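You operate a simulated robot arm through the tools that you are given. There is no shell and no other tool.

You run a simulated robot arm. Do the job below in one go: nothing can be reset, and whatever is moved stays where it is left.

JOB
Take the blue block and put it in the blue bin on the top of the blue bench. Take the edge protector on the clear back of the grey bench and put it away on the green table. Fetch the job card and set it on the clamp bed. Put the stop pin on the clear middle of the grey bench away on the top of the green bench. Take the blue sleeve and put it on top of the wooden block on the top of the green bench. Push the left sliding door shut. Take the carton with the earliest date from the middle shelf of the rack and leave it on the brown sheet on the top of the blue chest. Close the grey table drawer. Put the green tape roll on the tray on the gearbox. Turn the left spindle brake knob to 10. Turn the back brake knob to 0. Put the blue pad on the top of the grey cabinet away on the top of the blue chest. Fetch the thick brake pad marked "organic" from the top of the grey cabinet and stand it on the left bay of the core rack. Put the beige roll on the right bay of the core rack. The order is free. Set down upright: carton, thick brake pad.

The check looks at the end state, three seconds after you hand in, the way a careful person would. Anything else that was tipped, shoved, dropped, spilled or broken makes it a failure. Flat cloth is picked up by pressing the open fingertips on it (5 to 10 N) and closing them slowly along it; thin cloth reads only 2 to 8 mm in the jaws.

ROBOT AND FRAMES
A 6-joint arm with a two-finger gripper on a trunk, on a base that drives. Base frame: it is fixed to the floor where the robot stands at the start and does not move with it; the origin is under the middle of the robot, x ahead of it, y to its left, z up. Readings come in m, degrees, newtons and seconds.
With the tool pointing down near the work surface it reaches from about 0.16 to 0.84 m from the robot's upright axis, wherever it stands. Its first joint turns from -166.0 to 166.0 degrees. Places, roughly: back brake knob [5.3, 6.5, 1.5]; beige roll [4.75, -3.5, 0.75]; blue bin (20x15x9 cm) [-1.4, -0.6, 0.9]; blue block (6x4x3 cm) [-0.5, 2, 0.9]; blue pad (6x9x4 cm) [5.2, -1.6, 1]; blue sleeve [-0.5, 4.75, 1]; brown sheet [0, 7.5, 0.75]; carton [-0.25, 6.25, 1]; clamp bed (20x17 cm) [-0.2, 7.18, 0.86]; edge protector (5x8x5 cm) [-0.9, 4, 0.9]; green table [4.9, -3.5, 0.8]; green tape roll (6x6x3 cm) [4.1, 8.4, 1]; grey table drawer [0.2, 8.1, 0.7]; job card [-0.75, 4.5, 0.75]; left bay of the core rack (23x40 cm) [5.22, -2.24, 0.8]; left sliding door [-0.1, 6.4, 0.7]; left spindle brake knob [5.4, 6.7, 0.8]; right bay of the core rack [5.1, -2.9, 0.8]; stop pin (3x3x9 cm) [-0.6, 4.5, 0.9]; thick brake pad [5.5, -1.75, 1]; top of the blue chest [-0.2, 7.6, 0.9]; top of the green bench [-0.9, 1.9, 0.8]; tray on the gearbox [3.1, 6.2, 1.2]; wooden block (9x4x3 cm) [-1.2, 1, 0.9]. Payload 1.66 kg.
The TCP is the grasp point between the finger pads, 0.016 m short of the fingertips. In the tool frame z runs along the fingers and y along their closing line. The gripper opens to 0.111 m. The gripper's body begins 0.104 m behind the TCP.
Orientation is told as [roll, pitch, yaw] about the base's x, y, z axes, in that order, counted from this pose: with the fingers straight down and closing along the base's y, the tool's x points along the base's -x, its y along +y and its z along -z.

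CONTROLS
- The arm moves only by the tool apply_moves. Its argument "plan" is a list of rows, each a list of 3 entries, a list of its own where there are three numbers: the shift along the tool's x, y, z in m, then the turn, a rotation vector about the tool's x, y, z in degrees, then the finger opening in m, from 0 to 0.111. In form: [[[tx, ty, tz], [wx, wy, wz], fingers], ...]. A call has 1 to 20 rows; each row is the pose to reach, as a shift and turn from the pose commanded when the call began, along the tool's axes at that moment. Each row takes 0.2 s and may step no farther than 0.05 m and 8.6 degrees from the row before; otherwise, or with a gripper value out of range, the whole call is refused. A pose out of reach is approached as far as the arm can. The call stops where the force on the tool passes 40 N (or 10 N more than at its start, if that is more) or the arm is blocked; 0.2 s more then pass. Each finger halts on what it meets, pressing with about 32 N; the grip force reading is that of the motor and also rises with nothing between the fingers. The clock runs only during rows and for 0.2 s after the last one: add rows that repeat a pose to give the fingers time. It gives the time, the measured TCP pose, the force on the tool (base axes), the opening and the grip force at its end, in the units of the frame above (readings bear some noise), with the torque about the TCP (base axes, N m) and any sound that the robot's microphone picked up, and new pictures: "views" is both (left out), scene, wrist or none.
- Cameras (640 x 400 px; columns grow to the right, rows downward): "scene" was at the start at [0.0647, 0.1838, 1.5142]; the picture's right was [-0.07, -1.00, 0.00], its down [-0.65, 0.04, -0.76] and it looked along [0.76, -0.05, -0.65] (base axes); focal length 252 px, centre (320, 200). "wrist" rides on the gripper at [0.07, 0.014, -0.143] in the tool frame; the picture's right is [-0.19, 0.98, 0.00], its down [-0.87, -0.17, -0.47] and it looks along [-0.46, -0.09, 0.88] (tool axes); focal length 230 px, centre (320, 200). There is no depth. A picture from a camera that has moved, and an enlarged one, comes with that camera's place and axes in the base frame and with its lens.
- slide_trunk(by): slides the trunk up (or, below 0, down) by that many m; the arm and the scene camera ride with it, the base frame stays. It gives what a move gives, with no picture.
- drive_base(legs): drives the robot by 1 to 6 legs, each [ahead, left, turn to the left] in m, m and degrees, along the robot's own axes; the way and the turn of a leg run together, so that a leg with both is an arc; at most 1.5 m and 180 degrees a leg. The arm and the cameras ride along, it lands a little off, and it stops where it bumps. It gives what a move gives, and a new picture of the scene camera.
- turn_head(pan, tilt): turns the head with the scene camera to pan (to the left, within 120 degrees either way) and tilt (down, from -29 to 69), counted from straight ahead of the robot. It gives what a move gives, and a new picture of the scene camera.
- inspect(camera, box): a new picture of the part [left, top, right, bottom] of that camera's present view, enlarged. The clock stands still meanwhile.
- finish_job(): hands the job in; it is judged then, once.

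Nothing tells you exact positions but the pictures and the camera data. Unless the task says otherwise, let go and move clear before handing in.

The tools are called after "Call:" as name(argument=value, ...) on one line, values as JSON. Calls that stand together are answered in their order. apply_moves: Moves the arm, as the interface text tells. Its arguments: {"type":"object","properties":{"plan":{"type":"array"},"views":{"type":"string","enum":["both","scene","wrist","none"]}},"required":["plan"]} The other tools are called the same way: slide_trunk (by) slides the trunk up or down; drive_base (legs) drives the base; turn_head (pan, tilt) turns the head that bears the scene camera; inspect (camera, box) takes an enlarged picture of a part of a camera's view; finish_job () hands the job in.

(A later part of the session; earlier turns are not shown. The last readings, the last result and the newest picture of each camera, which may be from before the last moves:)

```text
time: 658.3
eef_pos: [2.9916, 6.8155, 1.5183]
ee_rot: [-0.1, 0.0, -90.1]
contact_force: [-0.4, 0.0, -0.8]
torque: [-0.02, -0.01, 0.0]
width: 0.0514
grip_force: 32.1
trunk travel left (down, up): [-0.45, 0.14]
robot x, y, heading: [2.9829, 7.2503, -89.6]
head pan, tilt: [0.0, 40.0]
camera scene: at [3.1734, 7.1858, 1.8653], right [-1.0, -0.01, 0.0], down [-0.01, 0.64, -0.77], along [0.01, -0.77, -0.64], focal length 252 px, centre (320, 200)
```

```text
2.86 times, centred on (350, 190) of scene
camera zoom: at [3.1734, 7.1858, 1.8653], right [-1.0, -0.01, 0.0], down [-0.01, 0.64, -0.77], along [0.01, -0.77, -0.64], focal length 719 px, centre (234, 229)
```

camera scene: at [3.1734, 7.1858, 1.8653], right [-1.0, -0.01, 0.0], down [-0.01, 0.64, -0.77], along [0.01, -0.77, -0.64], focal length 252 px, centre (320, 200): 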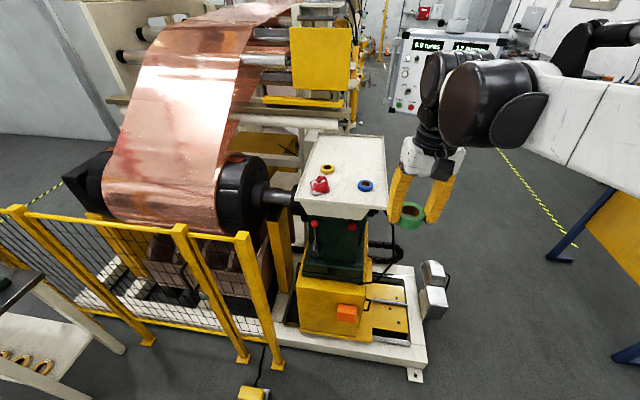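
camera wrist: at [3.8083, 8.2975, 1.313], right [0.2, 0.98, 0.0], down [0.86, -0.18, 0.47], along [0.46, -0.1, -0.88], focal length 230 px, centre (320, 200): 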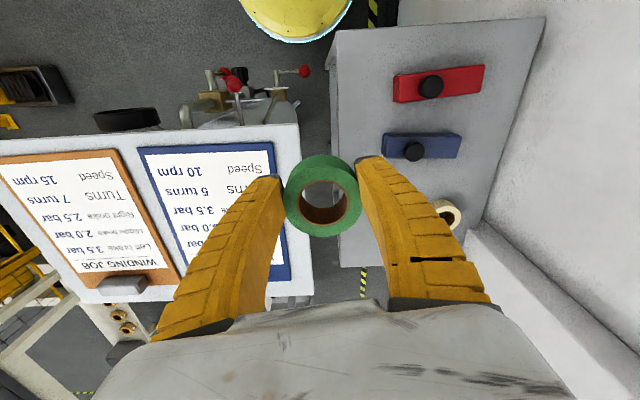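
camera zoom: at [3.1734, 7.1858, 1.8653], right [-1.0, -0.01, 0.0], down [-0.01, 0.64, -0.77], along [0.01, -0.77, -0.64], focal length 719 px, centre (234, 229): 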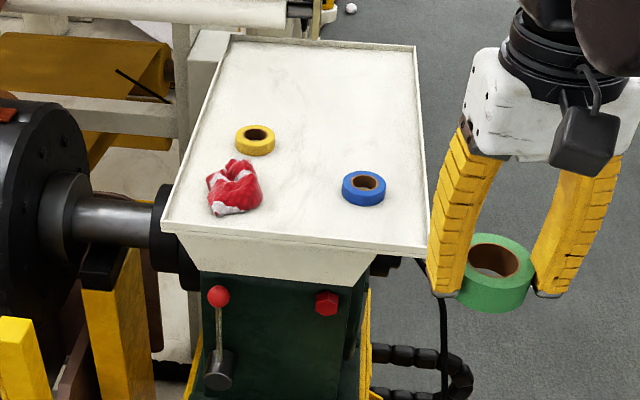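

The tray spans from y≈6.47 back to ≈5.89; the free spot is (2.99, 6.20). I drive 0.33 m closer.

Call:
drive_base(legs=[[0.33, 0, 0]])

```text
time: 660.5
eef_pos: [2.994, 6.4869, 1.519]
ee_rot: [-0.1, -0.1, -90.2]
contact_force: [-0.8, -0.1, -1.2]
torque: [0.03, -0.01, -0.03]
width: 0.0516
grip_force: 31.7
trunk travel left (down, up): [-0.45, 0.14]
robot x, y, heading: [2.9828, 6.9228, -89.7]
head pan, tilt: [0.0, 40.0]
camera scene: at [3.1753, 6.8577, 1.8652], right [-1.0, -0.01, 0.0], down [0.0, 0.64, -0.77], along [0.0, -0.77, -0.64], focal length 252 px, centre (320, 200)
```

scene: 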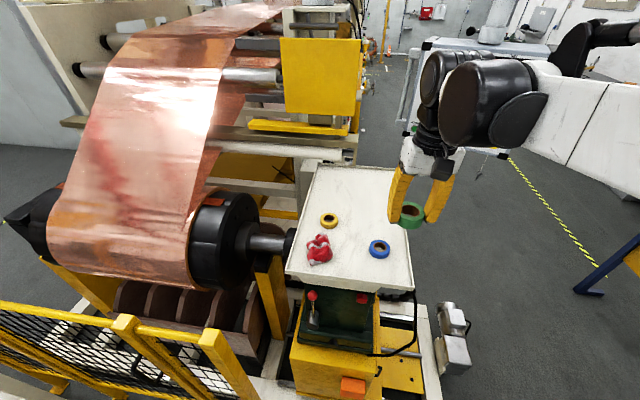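

Call:
apply_moves(plan=[[[-0.047, 0, 0], [0, 0, 0], 0.03], [[-0.094, 0, 0], [0, 0, 0], 0.03], [[-0.141, -0.001, 0], [0, 0, 0], 0.03], [[-0.188, -0.002, 0], [0, 0, 0], 0.03], [[-0.235, -0.003, 0], [0, 0, 0], 0.03], [[-0.282, -0.003, 0], [0, 0, 0], 0.03], [[-0.282, -0.003, 0.045], [0, 0, 0], 0.03], [[-0.282, -0.003, 0.09], [0, 0, 0], 0.03], [[-0.282, -0.003, 0.135], [0, 0, 0], 0.03], [[-0.282, -0.003, 0.18], [0, 0, 0], 0.03], [[-0.282, -0.003, 0.21], [0, 0, 0], 0.03]])

```text
time: 662.9
eef_pos: [2.9895, 6.2058, 1.3079]
ee_rot: [-0.1, -0.1, -90.1]
contact_force: [0.9, -0.4, -0.8]
torque: [0.0, -0.02, -0.01]
width: 0.0512
grip_force: 31.6
trunk travel left (down, up): [-0.45, 0.14]
robot x, y, heading: [2.9838, 6.9228, -89.7]
head pan, tilt: [0.0, 40.0]
camera scene: at [3.1754, 6.8577, 1.8651], right [-1.0, -0.01, 0.0], down [0.0, 0.64, -0.77], along [0.0, -0.77, -0.64], focal length 252 px, centre (320, 200)
camera wrist: at [3.002, 6.275, 1.4525], right [0.98, -0.19, 0.0], down [-0.17, -0.86, 0.47], along [-0.09, -0.46, -0.88], focal length 230 px, centre (320, 200)
```

scene: 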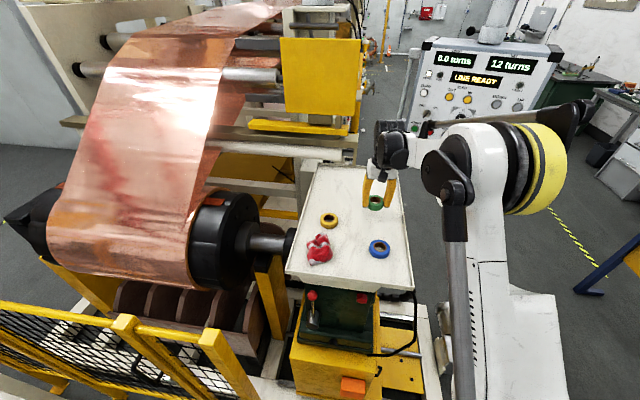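
wrist: 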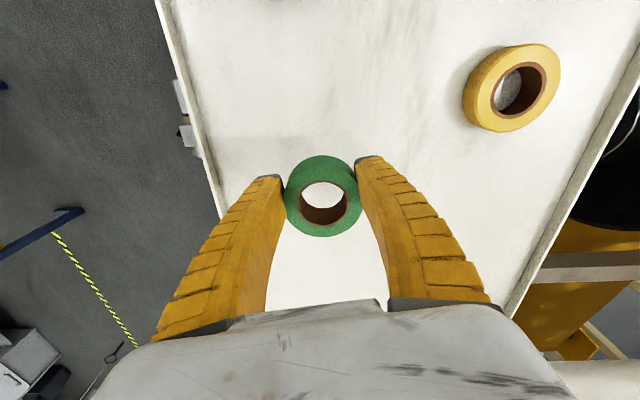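

Call:
apply_moves(plan=[[[0, 0, 0.015], [0, 0, 0], 0.03], [[0, 0, 0.03], [0, 0, 0], 0.03]], views="none")

Call:
apply_moves(plan=[[[0, 0, 0.004], [0, 0, 0], 0.03], [[0, 0, 0.007], [0, 0, 0], 0.03]], views="none")

```text
time: 663.5
eef_pos: [2.9893, 6.2064, 1.2796]
ee_rot: [-0.1, -0.1, -90.3]
contact_force: [0.1, -0.4, -1.1]
torque: [0.0, 0.0, 0.03]
width: 0.0514
grip_force: 32.3
trunk travel left (down, up): [-0.45, 0.14]
robot x, y, heading: [2.9813, 6.9234, -89.7]
head pan, tilt: [0.0, 40.0]
```

```text
time: 664.1
eef_pos: [2.9877, 6.2068, 1.2724]
ee_rot: [-0.1, 0.0, -90.2]
contact_force: [0.5, 0.1, -1.0]
torque: [-0.02, 0.0, 0.0]
width: 0.0515
grip_force: 31.9
trunk travel left (down, up): [-0.45, 0.14]
robot x, y, heading: [2.9846, 6.9226, -89.6]
head pan, tilt: [0.0, 40.0]
```

Call:
apply_moves(plan=[[[0, 0, 0.003], [0, 0, 0], 0.03], [[0, 0, 0.005], [0, 0, 0], 0.03]], views="none")

Call:
apply_moves(plan=[[[0, 0, 0.003], [0, 0, 0], 0.03], [[0, 0, 0.004], [0, 0, 0], 0.03]], views="none")

```text
time: 664.7
eef_pos: [2.9892, 6.2058, 1.267]
ee_rot: [-0.1, 0.0, -90.2]
contact_force: [-1.1, -0.1, -0.1]
torque: [-0.01, 0.0, 0.04]
width: 0.0511
grip_force: 32.0
trunk travel left (down, up): [-0.45, 0.14]
robot x, y, heading: [2.9862, 6.924, -89.8]
head pan, tilt: [0.0, 40.0]
```

```text
time: 665.3
eef_pos: [2.9884, 6.2057, 1.2643]
ee_rot: [-0.1, -0.1, -90.1]
contact_force: [-1.0, -3.5, 7.7]
torque: [0.03, 0.01, 0.0]
width: 0.0511
grip_force: 32.2
trunk travel left (down, up): [-0.45, 0.14]
robot x, y, heading: [2.9842, 6.9202, -89.7]
head pan, tilt: [0.0, 40.0]
```

Contact with the tray floor. I release and rise.

Call:
apply_moves(plan=[[[0, 0, 0], [0, 0, 0], 0.045], [[0, 0, -0.001], [0, 0, 0], 0.065], [[0, 0, -0.002], [0, 0, 0], 0.08], [[0, 0, -0.002], [0, 0, 0], 0.085], [[0, 0, -0.04], [0, 0, 0], 0.085], [[0, 0, -0.085], [0, 0, 0], 0.085], [[0, 0, -0.13], [0, 0, 0], 0.085], [[0, 0, -0.175], [0, 0, 0], 0.1], [[0.02, 0, -0.215], [0, 0, 0], 0.111], [[0.06, 0, -0.24], [0, 0, 0], 0.111], [[0.1, 0, -0.25], [0, 0, 0], 0.111], [[0.145, 0, -0.25], [0, 0, 0], 0.111], [[0.19, 0, -0.25], [0, 0, 0], 0.111], [[0.235, 0, -0.25], [0, 0, 0], 0.111]], views="wrist")

Call:
inspect(camera="scene", box=[270, 150, 430, 290])

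```text
time: 668.3
eef_pos: [2.9899, 6.4469, 1.5128]
ee_rot: [0.0, -0.2, -90.2]
contact_force: [-0.6, 1.1, 0.3]
torque: [-0.06, 0.02, 0.01]
width: 0.1108
grip_force: 0.0
trunk travel left (down, up): [-0.45, 0.14]
robot x, y, heading: [2.9844, 6.9205, -89.8]
head pan, tilt: [0.0, 40.0]
camera wrist: at [3.0038, 6.5159, 1.6567], right [0.98, -0.19, 0.0], down [-0.17, -0.86, 0.47], along [-0.09, -0.47, -0.88], focal length 230 px, centre (320, 200)
```

wrist: 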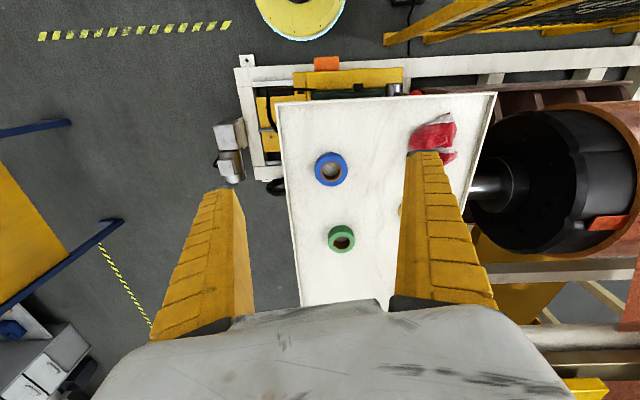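

```text
2.86 times, centred on (350, 220) of scene
camera zoom: at [3.1753, 6.8619, 1.8654], right [-1.0, -0.01, 0.0], down [0.0, 0.64, -0.77], along [0.0, -0.77, -0.64], focal length 719 px, centre (234, 143)
```

zoom: 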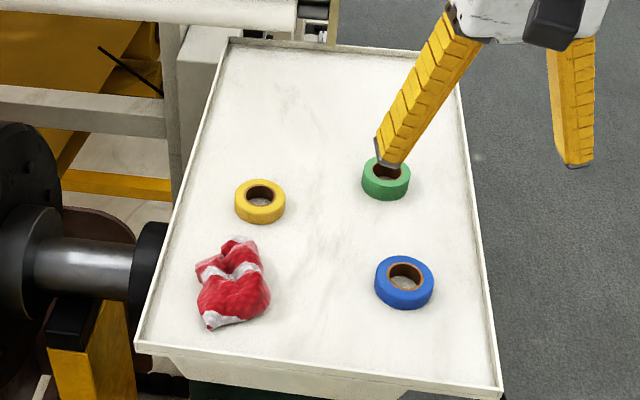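

The green roll is on the tray. Next the knobs on the bench with the yellow panel: I retract the arm and move along the lane toward it.

Call:
apply_moves(plan=[[[0.045, 0, 0], [0, 0, 0], 0.08], [[0.09, 0, 0], [0, 0, 0], 0.05], [[0.12, 0, 0], [0, 0, 0], 0.02], [[0.12, 0, 0], [0, 0, 0], 0.0]], views="none")

Call:
drive_base(legs=[[-0.29, 0, 0], [0, 1.2, 0]])

Call:
turn_head(pan=35, tilt=30)

```text
time: 669.3
eef_pos: [2.9898, 6.5628, 1.5122]
ee_rot: [0.0, 0.1, -90.2]
contact_force: [-0.5, -0.8, 0.1]
torque: [0.07, -0.05, -0.02]
width: 0.0
grip_force: 28.5
trunk travel left (down, up): [-0.45, 0.14]
robot x, y, heading: [2.9821, 6.9214, -89.7]
head pan, tilt: [0.0, 40.0]
```

```text
time: 673.9
eef_pos: [3.4694, 6.8701, 1.5132]
ee_rot: [-0.5, -0.3, -89.7]
contact_force: [2.8, 0.2, 0.2]
torque: [-0.12, 0.26, 0.01]
width: 0.0
grip_force: 28.2
trunk travel left (down, up): [-0.45, 0.14]
robot x, y, heading: [3.4516, 7.2238, -89.3]
head pan, tilt: [0.0, 40.0]
stopped in leg 2: the robot was blocked; the commanded pose is now the measured one
camera scene: at [3.6567, 7.1676, 1.8641], right [-1.0, -0.02, 0.01], down [-0.01, 0.64, -0.77], along [0.01, -0.77, -0.64], focal length 252 px, centre (320, 200)
```

scene: 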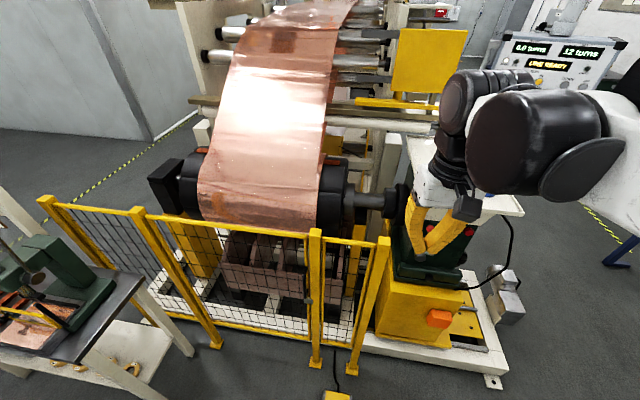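

```text
time: 675.0
eef_pos: [3.4615, 6.8666, 1.5126]
ee_rot: [-0.1, 0.0, -89.8]
contact_force: [0.8, -0.4, -0.1]
torque: [-0.04, -0.02, 0.02]
width: 0.0
grip_force: 29.0
trunk travel left (down, up): [-0.45, 0.14]
robot x, y, heading: [3.4537, 7.2238, -89.2]
head pan, tilt: [35.0, 30.0]
camera scene: at [3.6964, 7.1757, 1.8806], right [-0.81, -0.58, 0.0], down [-0.29, 0.41, -0.87], along [0.51, -0.7, -0.5], focal length 252 px, centre (320, 200)
```

scene: 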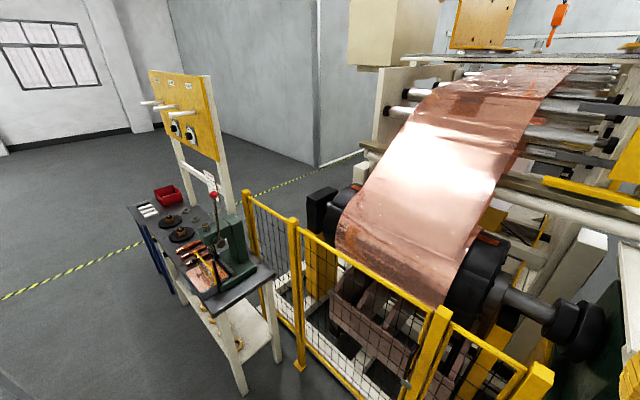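

I bumped something: the foot pedal on the floor. I look down to check it.

Call:
turn_head(pan=-20, tilt=69)

Call:
turn_head(pan=60, tilt=50)

```text
time: 676.2
eef_pos: [3.4627, 6.8658, 1.5123]
ee_rot: [-0.1, -0.1, -89.7]
contact_force: [0.2, 0.5, 0.4]
torque: [0.01, 0.02, -0.01]
width: 0.0003
grip_force: 28.3
trunk travel left (down, up): [-0.45, 0.14]
robot x, y, heading: [3.453, 7.2307, -89.0]
head pan, tilt: [-20.0, 68.8]
camera scene: at [3.6256, 7.1953, 1.8291], right [-0.94, 0.33, 0.0], down [0.31, 0.88, -0.36], along [-0.12, -0.34, -0.93], focal length 252 px, centre (320, 200)
```

scene: 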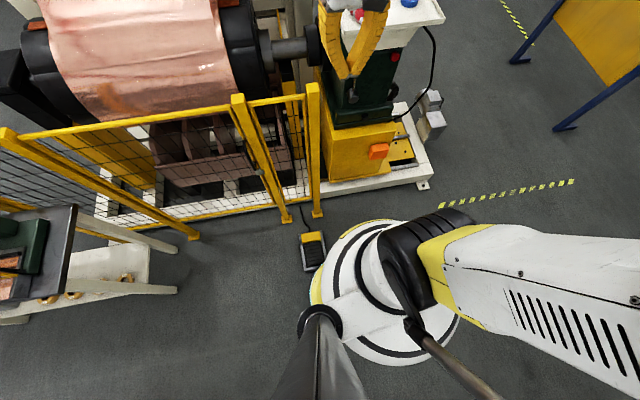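

```text
time: 677.7
eef_pos: [3.4623, 6.8666, 1.5118]
ee_rot: [0.0, -0.1, -89.9]
contact_force: [0.6, 0.2, 0.1]
torque: [0.02, 0.0, 0.0]
width: 0.0001
grip_force: 28.9
trunk travel left (down, up): [-0.45, 0.14]
robot x, y, heading: [3.4514, 7.2275, -89.2]
head pan, tilt: [60.0, 50.0]
camera scene: at [3.711, 7.2104, 1.851], right [-0.49, -0.87, 0.0], down [-0.67, 0.37, -0.64], along [0.56, -0.31, -0.77], focal length 252 px, centre (320, 200)
```

scene: 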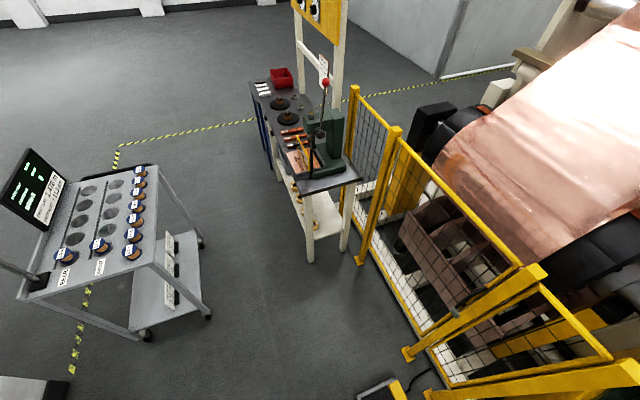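

The pedal looks unmoved. I back off, go around it and along the lane between the cart and the bench.

Call:
drive_base(legs=[[-0.1, 0, 0], [0, 0.6, 0], [0.09, 0.5, 0]])

Call:
turn_head(pan=45, tilt=30)

```text
time: 684.4
eef_pos: [4.5665, 6.9041, 1.5131]
ee_rot: [-0.1, -0.1, -89.2]
contact_force: [0.5, -0.4, -0.1]
torque: [0.02, 0.02, 0.01]
width: 0.0001
grip_force: 28.0
trunk travel left (down, up): [-0.45, 0.14]
robot x, y, heading: [4.5534, 7.2637, -88.7]
head pan, tilt: [60.0, 50.0]
camera scene: at [4.8125, 7.2494, 1.8509], right [-0.48, -0.88, 0.0], down [-0.67, 0.37, -0.64], along [0.56, -0.31, -0.77], focal length 252 px, centre (320, 200)
```

scene: 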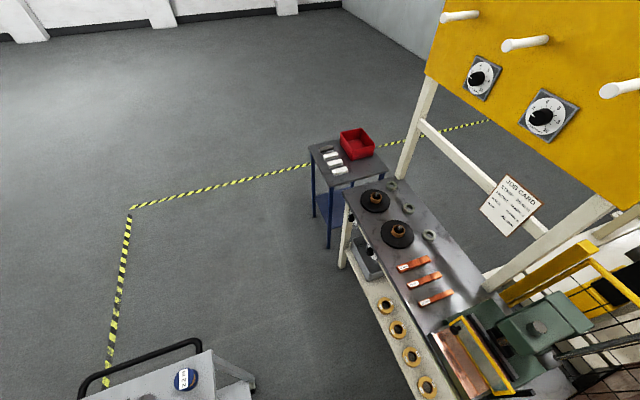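

```text
time: 685.3
eef_pos: [4.5658, 6.9041, 1.5133]
ee_rot: [-0.1, -0.1, -89.1]
contact_force: [0.2, -0.2, 0.2]
torque: [0.01, 0.02, 0.02]
width: 0.0
grip_force: 28.3
trunk travel left (down, up): [-0.45, 0.14]
robot x, y, heading: [4.555, 7.2649, -88.8]
head pan, tilt: [45.0, 30.0]
camera scene: at [4.8097, 7.2241, 1.8805], right [-0.69, -0.72, 0.0], down [-0.36, 0.35, -0.87], along [0.63, -0.6, -0.5], focal length 252 px, centre (320, 200)
```

scene: 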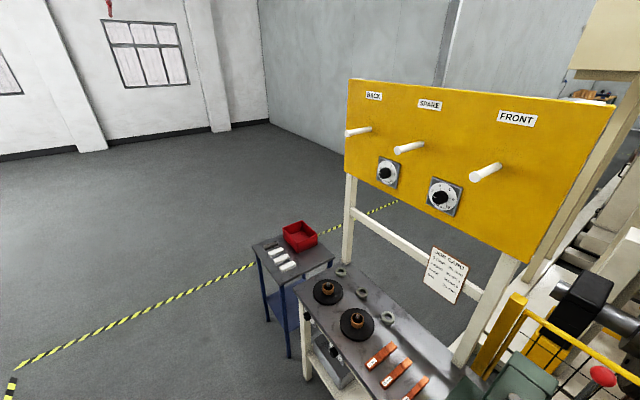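

Call:
inspect(camera="scene", box=[340, 75, 500, 225])

Call:
inspect(camera="scene", box=[260, 250, 480, 400])

```text
2.67 times, centred on (420, 150) of scene
camera zoom: at [4.8097, 7.2241, 1.8805], right [-0.69, -0.72, 0.0], down [-0.36, 0.35, -0.87], along [0.63, -0.6, -0.5], focal length 671 px, centre (53, 333)
```

zoom: 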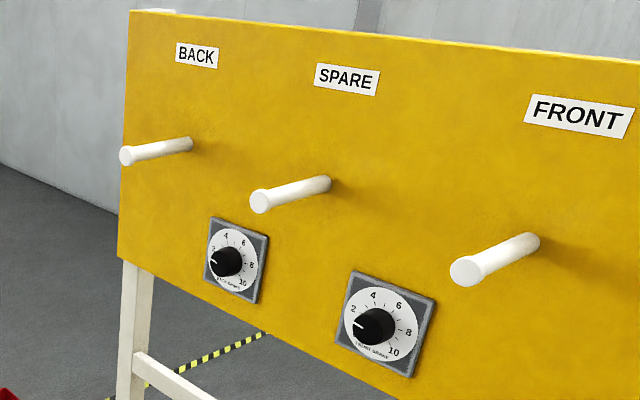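

```text
2.67 times, centred on (370, 325) of scene
camera zoom: at [4.8097, 7.2241, 1.8805], right [-0.69, -0.72, 0.0], down [-0.36, 0.35, -0.87], along [0.63, -0.6, -0.5], focal length 671 px, centre (187, -133)
```

zoom: 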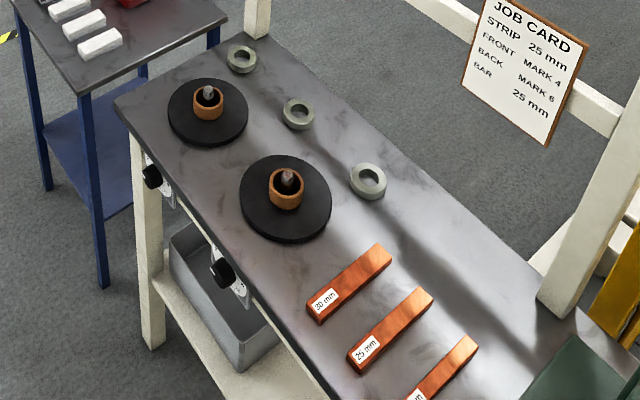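

The dials have number scales: two on the panel and two on the bench's front apron. I move further along to face them.

Call:
drive_base(legs=[[0.08, 0.4, 0], [0.0, 0.32, 0]])

Call:
turn_head(pan=0, tilt=35)

```text
time: 689.5
eef_pos: [5.2876, 6.8427, 1.5132]
ee_rot: [-0.2, -0.1, -88.9]
contact_force: [0.1, -0.1, -0.1]
torque: [-0.02, 0.02, 0.04]
width: 0.0
grip_force: 28.9
trunk travel left (down, up): [-0.45, 0.14]
robot x, y, heading: [5.2764, 7.2024, -88.2]
head pan, tilt: [45.0, 30.0]
camera scene: at [5.5308, 7.1639, 1.8804], right [-0.69, -0.73, 0.0], down [-0.36, 0.34, -0.87], along [0.63, -0.6, -0.5], focal length 252 px, centre (320, 200)
```

scene: 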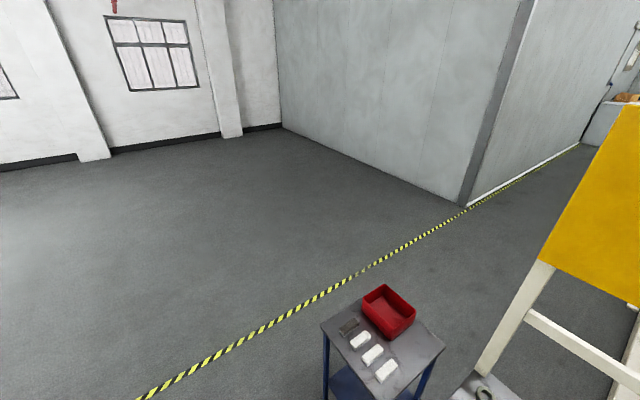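

```text
time: 690.6
eef_pos: [5.288, 6.8421, 1.512]
ee_rot: [-0.1, -0.1, -89.0]
contact_force: [-1.0, -1.0, -1.1]
torque: [-0.02, -0.02, 0.01]
width: 0.0001
grip_force: 27.9
trunk travel left (down, up): [-0.45, 0.14]
robot x, y, heading: [5.2773, 7.2028, -88.1]
head pan, tilt: [0.0, 35.0]
camera scene: at [5.4668, 7.1381, 1.8728], right [-1.0, -0.03, 0.0], down [-0.02, 0.57, -0.82], along [0.02, -0.82, -0.57], focal length 252 px, centre (320, 200)
```

scene: 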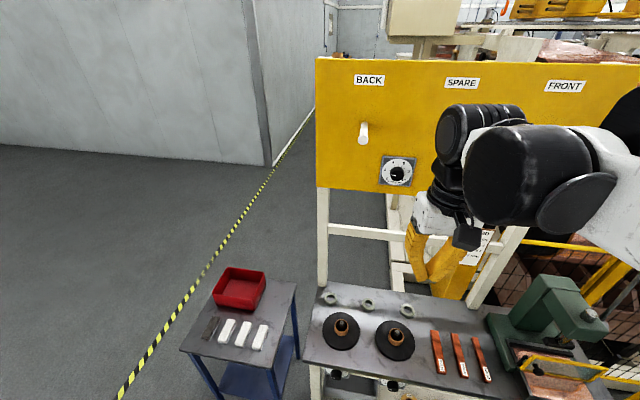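

Call:
inspect(camera="scene", box=[372, 150, 422, 195])

Call:
inspect(camera="scene", box=[300, 350, 430, 400])

```text
8.89 times, centred on (397, 172) of scene
camera zoom: at [5.4668, 7.1381, 1.8728], right [-1.0, -0.03, 0.0], down [-0.02, 0.57, -0.82], along [0.02, -0.82, -0.57], focal length 2236 px, centre (-364, 444)
```

zoom: 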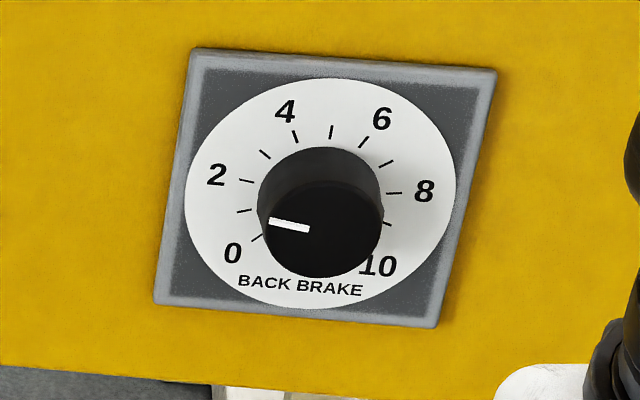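

```text
4.92 times, centred on (365, 375) of scene
camera zoom: at [5.4668, 7.1381, 1.8728], right [-1.0, -0.03, 0.0], down [-0.02, 0.57, -0.82], along [0.02, -0.82, -0.57], focal length 1238 px, centre (98, -662)
```

zoom: 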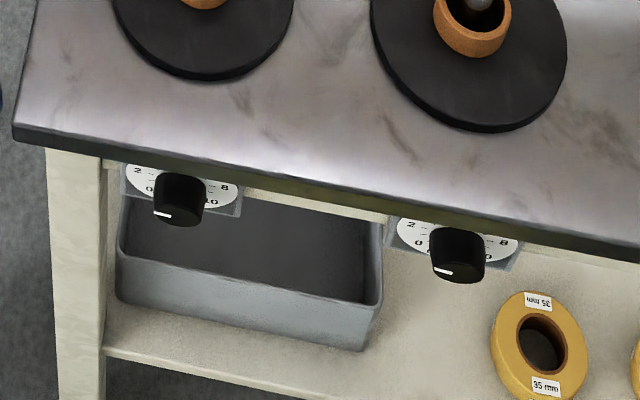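

The back brake dial centre is at about (5.252, 6.445, 1.50), axis tilted ~7.5°, pointer now near 2. I bring the tool to a horizontal pose in front of it.

Call:
apply_moves(plan=[[[-0.0201, -0.0025, 0.001], [0.56, -7.49, 0.56], 0.06], [[-0.0403, -0.005, 0.002], [1.11, -14.98, 1.11], 0.06], [[-0.0604, -0.0076, 0.003], [1.67, -22.46, 1.67], 0.06], [[-0.0805, -0.0101, 0.004], [2.23, -29.95, 2.23], 0.06], [[-0.1006, -0.0126, 0.005], [2.78, -37.44, 2.78], 0.06], [[-0.1208, -0.0151, 0.006], [3.34, -44.93, 3.34], 0.06], [[-0.1409, -0.0176, 0.007], [3.9, -52.41, 3.9], 0.06], [[-0.161, -0.0201, 0.008], [4.45, -59.9, 4.45], 0.06], [[-0.1811, -0.0227, 0.009], [5.01, -67.39, 5.01], 0.06], [[-0.2013, -0.0252, 0.01], [5.57, -74.88, 5.57], 0.06], [[-0.2214, -0.0277, 0.011], [6.12, -82.36, 6.12], 0.06], [[-0.2415, -0.0302, 0.012], [6.68, -89.85, 6.68], 0.06]])

```text
time: 693.2
eef_pos: [5.2624, 6.5975, 1.498]
ee_rot: [-144.1, -90.0, 46.8]
contact_force: [0.2, -0.5, 0.2]
torque: [0.02, -0.01, 0.0]
width: 0.062
grip_force: 1.3
trunk travel left (down, up): [-0.45, 0.14]
robot x, y, heading: [5.2725, 7.2012, -88.5]
head pan, tilt: [0.0, 35.0]
camera scene: at [5.4669, 7.1348, 1.8725], right [-1.0, -0.03, 0.0], down [-0.02, 0.58, -0.82], along [0.02, -0.82, -0.58], focal length 252 px, centre (320, 200)
camera wrist: at [5.294, 6.7372, 1.4292], right [0.97, -0.13, 0.19], down [-0.1, 0.49, 0.87], along [-0.2, -0.86, 0.46], focal length 230 px, centre (320, 200)
```

scene: 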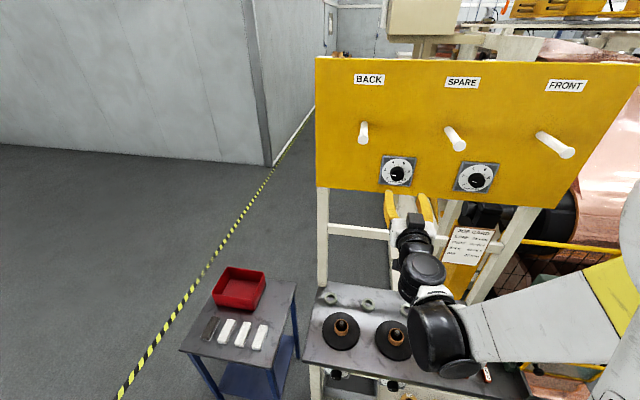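
wrist: 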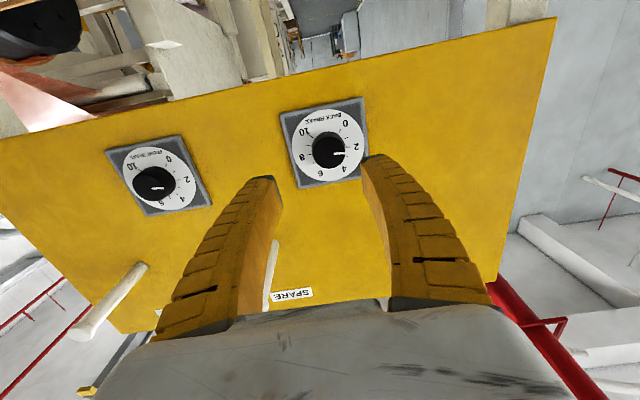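

Call:
inspect(camera="wrist", box=[275, 90, 375, 200])

```text
3.64 times, centred on (325, 145) of wrist
camera zoom: at [5.294, 6.7372, 1.4292], right [0.97, -0.13, 0.19], down [-0.1, 0.49, 0.87], along [-0.2, -0.86, 0.46], focal length 837 px, centre (302, 400)
```

zoom: 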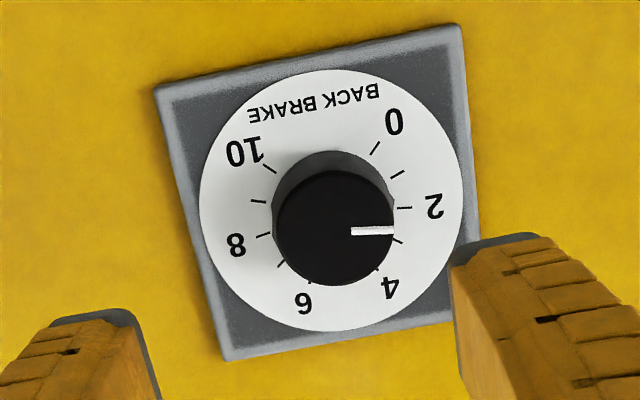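

Pointer reads about 1.7. The dial centre is 8 mm up and 10 mm sideways of my axis; I centre on it and advance.

Call:
apply_moves(plan=[[[-0.0026, 0.0033, 0.03], [0, 0, 0], 0.06], [[-0.0052, 0.0066, 0.06], [0, 0, 0], 0.06], [[-0.0077, 0.0098, 0.09], [0, 0, 0], 0.06]], views="wrist")

```text
time: 694.0
eef_pos: [5.2593, 6.5082, 1.5063]
ee_rot: [-137.2, -89.9, 39.7]
contact_force: [-1.0, -0.3, -0.8]
torque: [-0.05, 0.01, 0.02]
width: 0.0622
grip_force: 1.8
trunk travel left (down, up): [-0.45, 0.14]
robot x, y, heading: [5.2731, 7.1996, -88.4]
head pan, tilt: [0.0, 35.0]
camera wrist: at [5.2912, 6.6479, 1.4374], right [0.97, -0.13, 0.19], down [-0.1, 0.49, 0.87], along [-0.2, -0.86, 0.46], focal length 230 px, centre (320, 200)
```

wrist: 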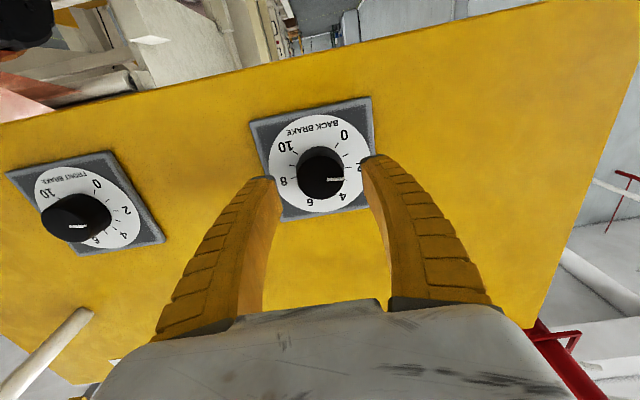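

Well centred. I advance onto the knob and close the fingers on it.

Call:
apply_moves(plan=[[[0, 0, 0.022], [0, 0, 0], 0.06], [[0, 0, 0.04], [0, 0, 0], 0.06], [[0, 0, 0.04], [0, 0, 0], 0.045], [[0, 0, 0.04], [0, 0, 0], 0.03], [[0, 0, 0.04], [0, 0, 0], 0.02], [[0, 0, 0.04], [0, 0, 0], 0.02]], views="wrist")

```text
time: 694.7
eef_pos: [5.2533, 6.4795, 1.5083]
ee_rot: [164.7, -89.7, 97.7]
contact_force: [-1.6, 17.8, 1.9]
torque: [-0.02, 0.02, -0.3]
width: 0.0518
grip_force: 4.0
trunk travel left (down, up): [-0.45, 0.14]
robot x, y, heading: [5.2731, 7.205, -88.3]
head pan, tilt: [0.0, 35.0]
stopped in row 3: the force on the tool passed its limit at 70 N (the readings are from after the stop); the commanded pose is now the measured one
camera wrist: at [5.2857, 6.6169, 1.4401], right [0.97, -0.13, 0.19], down [-0.1, 0.49, 0.86], along [-0.21, -0.86, 0.47], focal length 230 px, centre (320, 200)
```

wrist: 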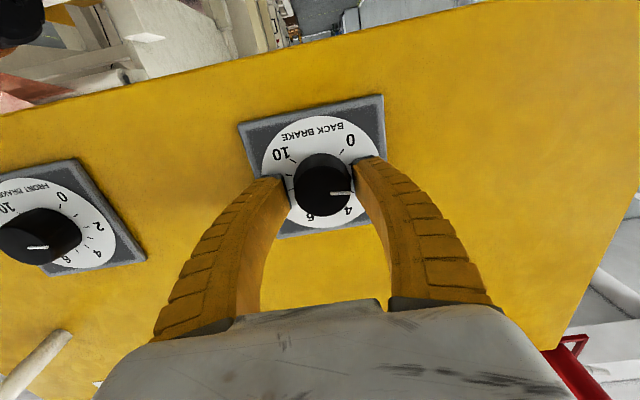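

The fingertips reached the dial plate. I back off 4 mm and close on the knob.

Call:
apply_moves(plan=[[[0, 0, -0.004], [0, 0, 0], 0.05], [[0, 0, -0.004], [0, 0, 0], 0.04], [[0, 0, -0.004], [0, 0, 0], 0.03], [[0, 0, -0.004], [0, 0, 0], 0.02], [[0, 0, -0.004], [0, 0, 0], 0.015], [[0, 0, -0.004], [0, 0, 0], 0.015]], views="wrist")

Call:
inspect(camera="wrist", box=[240, 90, 400, 240])

```text
time: 696.1
eef_pos: [5.2563, 6.4782, 1.5079]
ee_rot: [172.3, -89.8, 90.1]
contact_force: [2.5, 10.8, -7.2]
torque: [0.43, -0.06, 0.12]
width: 0.0339
grip_force: 33.9
trunk travel left (down, up): [-0.45, 0.14]
robot x, y, heading: [5.2694, 7.2022, -88.6]
head pan, tilt: [0.0, 35.0]
camera wrist: at [5.2877, 6.6182, 1.4394], right [0.97, -0.13, 0.19], down [-0.1, 0.49, 0.86], along [-0.21, -0.86, 0.47], focal length 230 px, centre (320, 200)
```

wrist: 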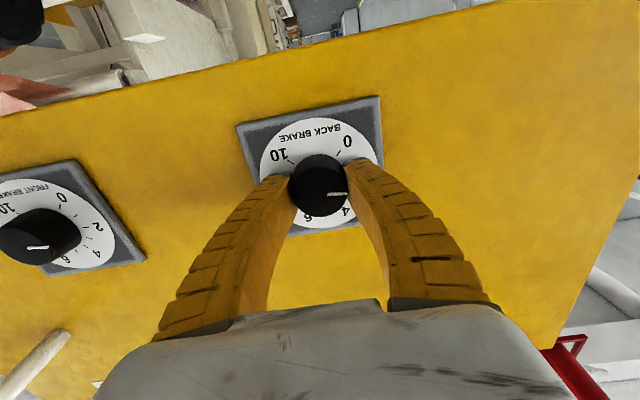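

```text
2.67 times, centred on (320, 165) of wrist
camera zoom: at [5.2877, 6.6182, 1.4394], right [0.97, -0.13, 0.19], down [-0.1, 0.49, 0.86], along [-0.21, -0.86, 0.47], focal length 614 px, centre (320, 293)
```

zoom: 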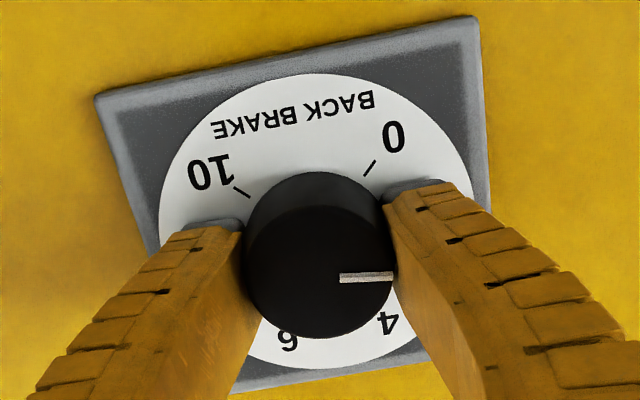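

Gripped. I turn the knob counter-clockwise by about 45° and look.

Call:
apply_moves(plan=[[[0, 0, 0], [0, 0, -8], 0.015], [[0, 0, 0], [0, 0, -16], 0.015], [[0, 0, 0], [0, 0, -24], 0.015], [[0, 0, 0], [0, 0, -32], 0.015], [[0, 0, 0], [0, 0, -40], 0.015], [[0, 0, 0], [0, 0, -45], 0.015]], views="wrist")

Call:
inspect(camera="wrist", box=[240, 90, 400, 240])

Call:
inspect(camera="scene", box=[372, 150, 422, 195])

```text
time: 697.5
eef_pos: [5.2577, 6.4793, 1.5075]
ee_rot: [-90.2, -44.9, -7.4]
contact_force: [8.0, 11.6, -11.8]
torque: [0.54, -0.13, -0.22]
width: 0.0346
grip_force: 33.8
trunk travel left (down, up): [-0.45, 0.14]
robot x, y, heading: [5.2715, 7.2043, -88.4]
head pan, tilt: [0.0, 35.0]
camera wrist: at [5.2368, 6.6248, 1.4495], right [0.82, -0.11, -0.56], down [0.55, 0.41, 0.73], along [0.15, -0.91, 0.39], focal length 230 px, centre (320, 200)
```

wrist: 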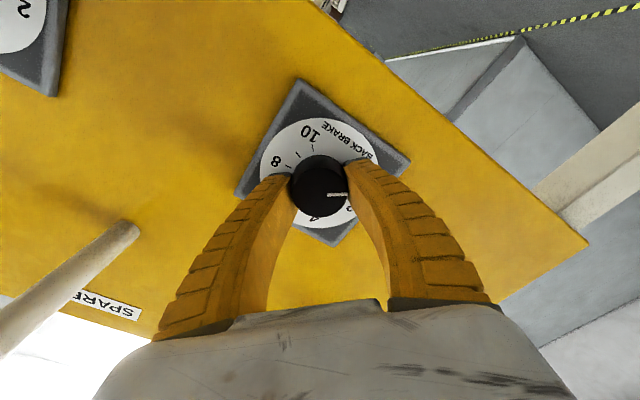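

```text
2.67 times, centred on (320, 165) of wrist
camera zoom: at [5.2368, 6.6248, 1.4495], right [0.82, -0.11, -0.56], down [0.55, 0.41, 0.73], along [0.15, -0.91, 0.39], focal length 614 px, centre (320, 293)
```

zoom: 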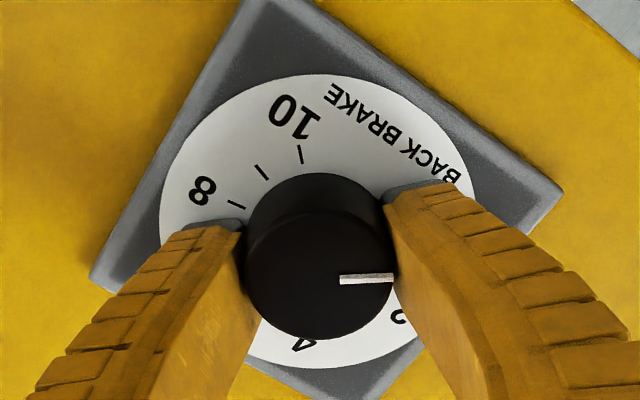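

```text
8.89 times, centred on (397, 172) of scene
camera zoom: at [5.4687, 7.1396, 1.8724], right [-1.0, -0.03, 0.0], down [-0.02, 0.57, -0.82], along [0.02, -0.82, -0.57], focal length 2236 px, centre (-364, 444)
```

zoom: 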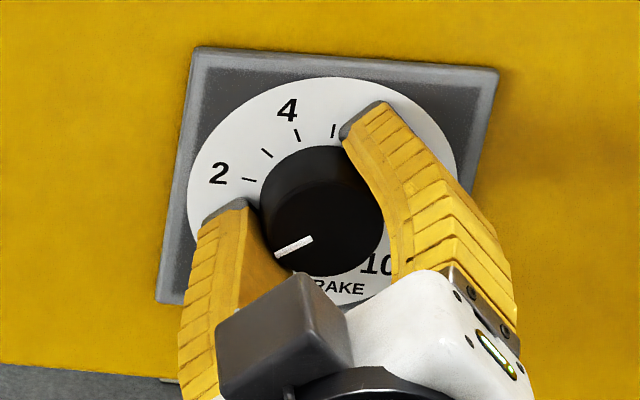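

The knob follows without slip; by exact tick geometry it started at 2.0 (27° per mark), so 9° more is needed.

Call:
apply_moves(plan=[[[0, 0, 0], [0, 0, -5], 0.015], [[0, 0, 0], [0, 0, -9], 0.015], [[0, 0, 0], [0, 0, -9], 0.015]], views="wrist")

Call:
inspect(camera="scene", box=[372, 150, 422, 195])

```text
time: 698.5
eef_pos: [5.2581, 6.4783, 1.5062]
ee_rot: [-90.2, -36.1, -7.3]
contact_force: [6.6, 10.6, -18.4]
torque: [0.58, -0.28, -0.2]
width: 0.0343
grip_force: 34.5
trunk travel left (down, up): [-0.45, 0.14]
robot x, y, heading: [5.2758, 7.2037, -88.5]
head pan, tilt: [0.0, 35.0]
stopped in row 3: the force on the tool passed its limit at 40 N (the readings are from after the stop); the commanded pose is now the measured one
camera wrist: at [5.2283, 6.6257, 1.4563], right [0.72, -0.1, -0.68], down [0.66, 0.39, 0.64], along [0.21, -0.91, 0.35], focal length 230 px, centre (320, 200)
```

wrist: 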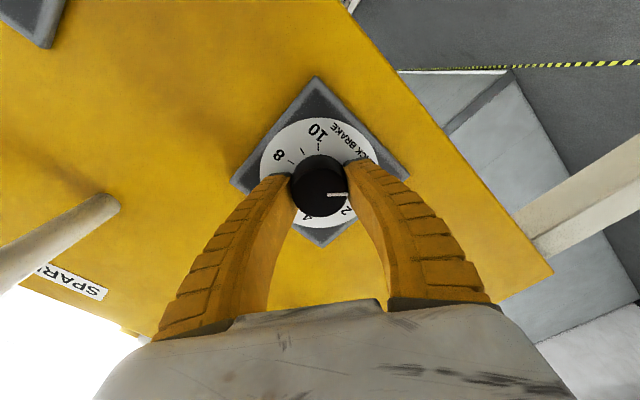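

```text
8.89 times, centred on (397, 172) of scene
camera zoom: at [5.4679, 7.1388, 1.8728], right [-1.0, -0.03, 0.0], down [-0.02, 0.57, -0.82], along [0.02, -0.82, -0.57], focal length 2236 px, centre (-364, 444)
```

zoom: 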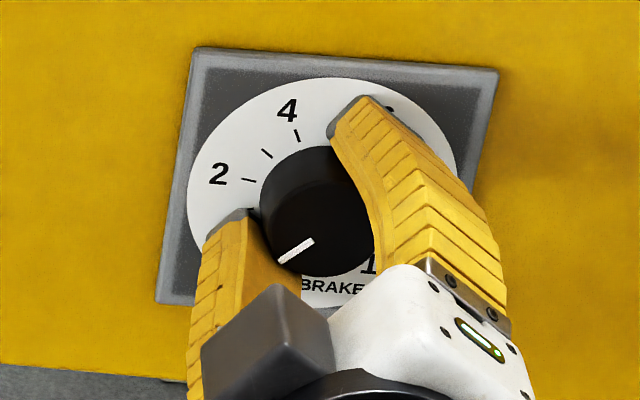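

I release the knob and back off to read it.

Call:
apply_moves(plan=[[[0, 0, 0], [0, 0, 0], 0.03], [[0, 0, 0], [0, 0, 0], 0.05], [[0, 0, 0], [0, 0, 0], 0.06], [[0, 0, -0.03], [0, 0, 0], 0.06], [[0, 0, -0.07], [0, 0, 0], 0.06], [[0, 0, -0.11], [0, 0, 0], 0.06]], views="wrist")

Call:
inspect(camera="wrist", box=[250, 80, 390, 200])

Call:
inspect(camera="scene", box=[372, 150, 422, 195])

```text
time: 699.9
eef_pos: [5.2705, 6.5901, 1.5079]
ee_rot: [-90.3, -36.0, -7.3]
contact_force: [0.4, 0.6, -0.4]
torque: [0.01, 0.01, 0.0]
width: 0.0618
grip_force: 1.4
trunk travel left (down, up): [-0.45, 0.14]
robot x, y, heading: [5.2741, 7.1999, -88.3]
head pan, tilt: [0.0, 35.0]
camera wrist: at [5.2417, 6.7377, 1.4566], right [0.72, -0.1, -0.68], down [0.66, 0.39, 0.64], along [0.2, -0.91, 0.35], focal length 230 px, centre (320, 200)
```

wrist: 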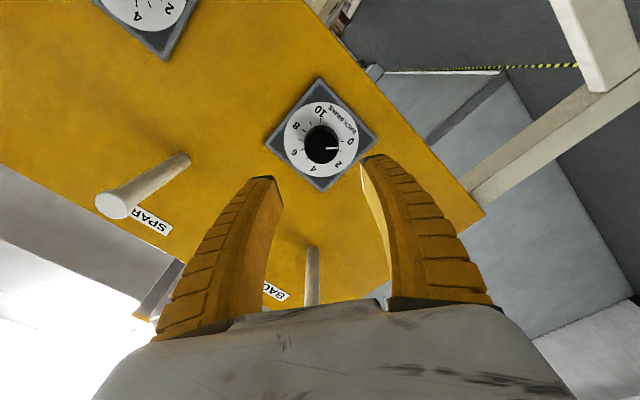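

```text
3.33 times, centred on (320, 140) of wrist
camera zoom: at [5.2417, 6.7377, 1.4566], right [0.72, -0.1, -0.68], down [0.66, 0.39, 0.64], along [0.2, -0.91, 0.35], focal length 767 px, centre (320, 400)
```

zoom: 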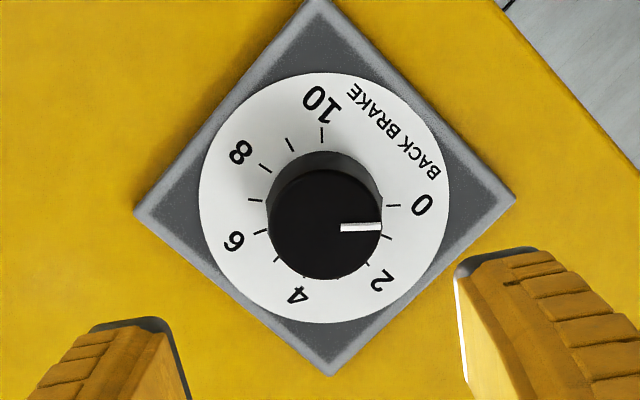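

```text
8.89 times, centred on (397, 172) of scene
camera zoom: at [5.4669, 7.1411, 1.8729], right [-1.0, -0.03, 0.0], down [-0.02, 0.57, -0.82], along [0.02, -0.82, -0.57], focal length 2236 px, centre (-364, 444)
```

zoom: 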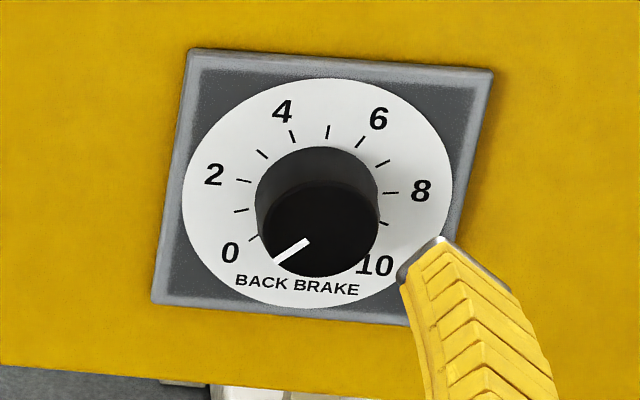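

The pointer sits on the 0 mark (within ~2°). Now I unwind the wrist, move to the open floor left of the cart, and lower the trunk for the bench-front dials.

Call:
apply_moves(plan=[[[0, 0, -0.005], [0, 0, 8], 0.06], [[0, 0, -0.01], [0, 0, 16], 0.06], [[0, 0, -0.015], [0, 0, 24], 0.06], [[0, 0, -0.02], [0, 0, 32], 0.06], [[0, 0, -0.025], [0, 0, 40], 0.06], [[0, 0, -0.03], [0, 0, 48], 0.06], [[0, 0, -0.035], [0, 0, 54], 0.06]], views="none")

Call:
drive_base(legs=[[0, 0.45, 0], [-0.4, 0, 0]])

Call:
slide_trunk(by=-0.35)

Call:
turn_head(pan=-20, tilt=40)

```text
time: 701.5
eef_pos: [5.2758, 6.6224, 1.5066]
ee_rot: [136.7, -89.8, 125.8]
contact_force: [-0.9, -0.3, 0.0]
torque: [-0.02, 0.02, 0.02]
width: 0.0621
grip_force: 1.2
trunk travel left (down, up): [-0.45, 0.14]
robot x, y, heading: [5.2761, 7.2021, -88.4]
head pan, tilt: [0.0, 35.0]
```

```text
time: 706.3
eef_pos: [5.7139, 7.0294, 1.5074]
ee_rot: [175.0, -89.7, 87.5]
contact_force: [-0.2, 0.8, 1.1]
torque: [0.0, -0.03, 0.03]
width: 0.0624
grip_force: 1.3
trunk travel left (down, up): [-0.45, 0.14]
robot x, y, heading: [5.7137, 7.6126, -88.5]
head pan, tilt: [0.0, 35.0]
camera scene: at [5.9047, 7.5475, 1.8728], right [-1.0, -0.03, 0.0], down [-0.02, 0.57, -0.82], along [0.02, -0.82, -0.57], focal length 252 px, centre (320, 200)
```

scene: 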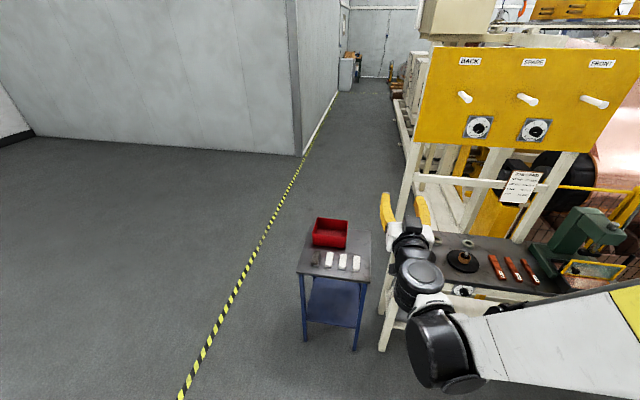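

```text
time: 709.7
eef_pos: [5.7142, 7.0288, 1.156]
ee_rot: [174.9, -89.8, 87.6]
contact_force: [-0.3, 0.6, 0.0]
torque: [0.02, 0.02, 0.01]
width: 0.062
grip_force: 1.4
trunk travel left (down, up): [-0.1, 0.49]
robot x, y, heading: [5.7148, 7.6097, -88.3]
head pan, tilt: [0.0, 35.0]
```

```text
time: 710.5
eef_pos: [5.7136, 7.0296, 1.1558]
ee_rot: [175.3, -89.9, 87.3]
contact_force: [-0.6, -0.5, 0.5]
torque: [-0.02, 0.04, -0.02]
width: 0.0623
grip_force: 1.2
trunk travel left (down, up): [-0.1, 0.49]
robot x, y, heading: [5.7132, 7.6121, -88.5]
head pan, tilt: [-20.0, 40.0]
camera scene: at [5.8755, 7.554, 1.5152], right [-0.95, 0.31, 0.0], down [0.2, 0.61, -0.77], along [-0.24, -0.73, -0.64], focal length 252 px, centre (320, 200)
```

scene: 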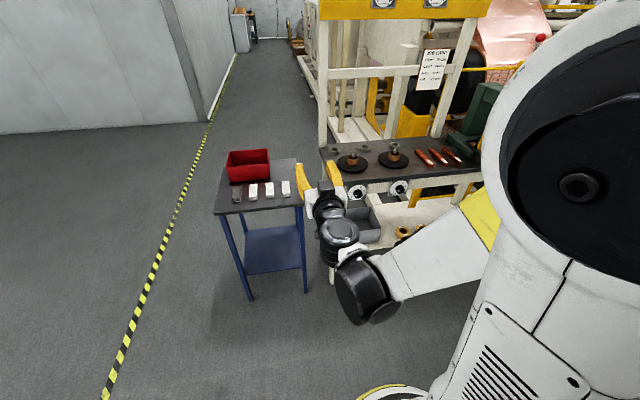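

Call:
inspect(camera="scene", box=[335, 170, 425, 210])

```text
7.11 times, centred on (380, 190) of scene
camera zoom: at [5.8755, 7.554, 1.5152], right [-0.95, 0.31, 0.0], down [0.2, 0.61, -0.77], along [-0.24, -0.73, -0.64], focal length 1789 px, centre (-107, 271)
```

zoom: 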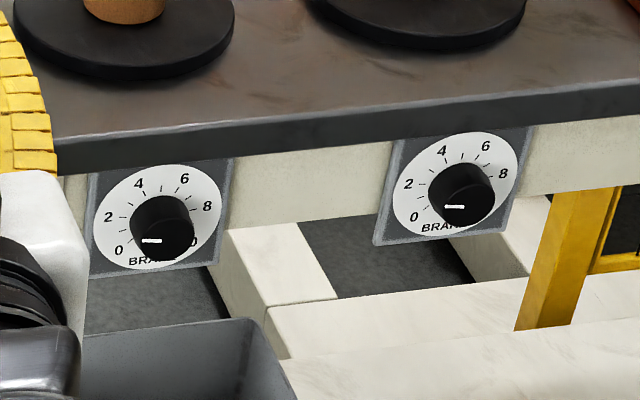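

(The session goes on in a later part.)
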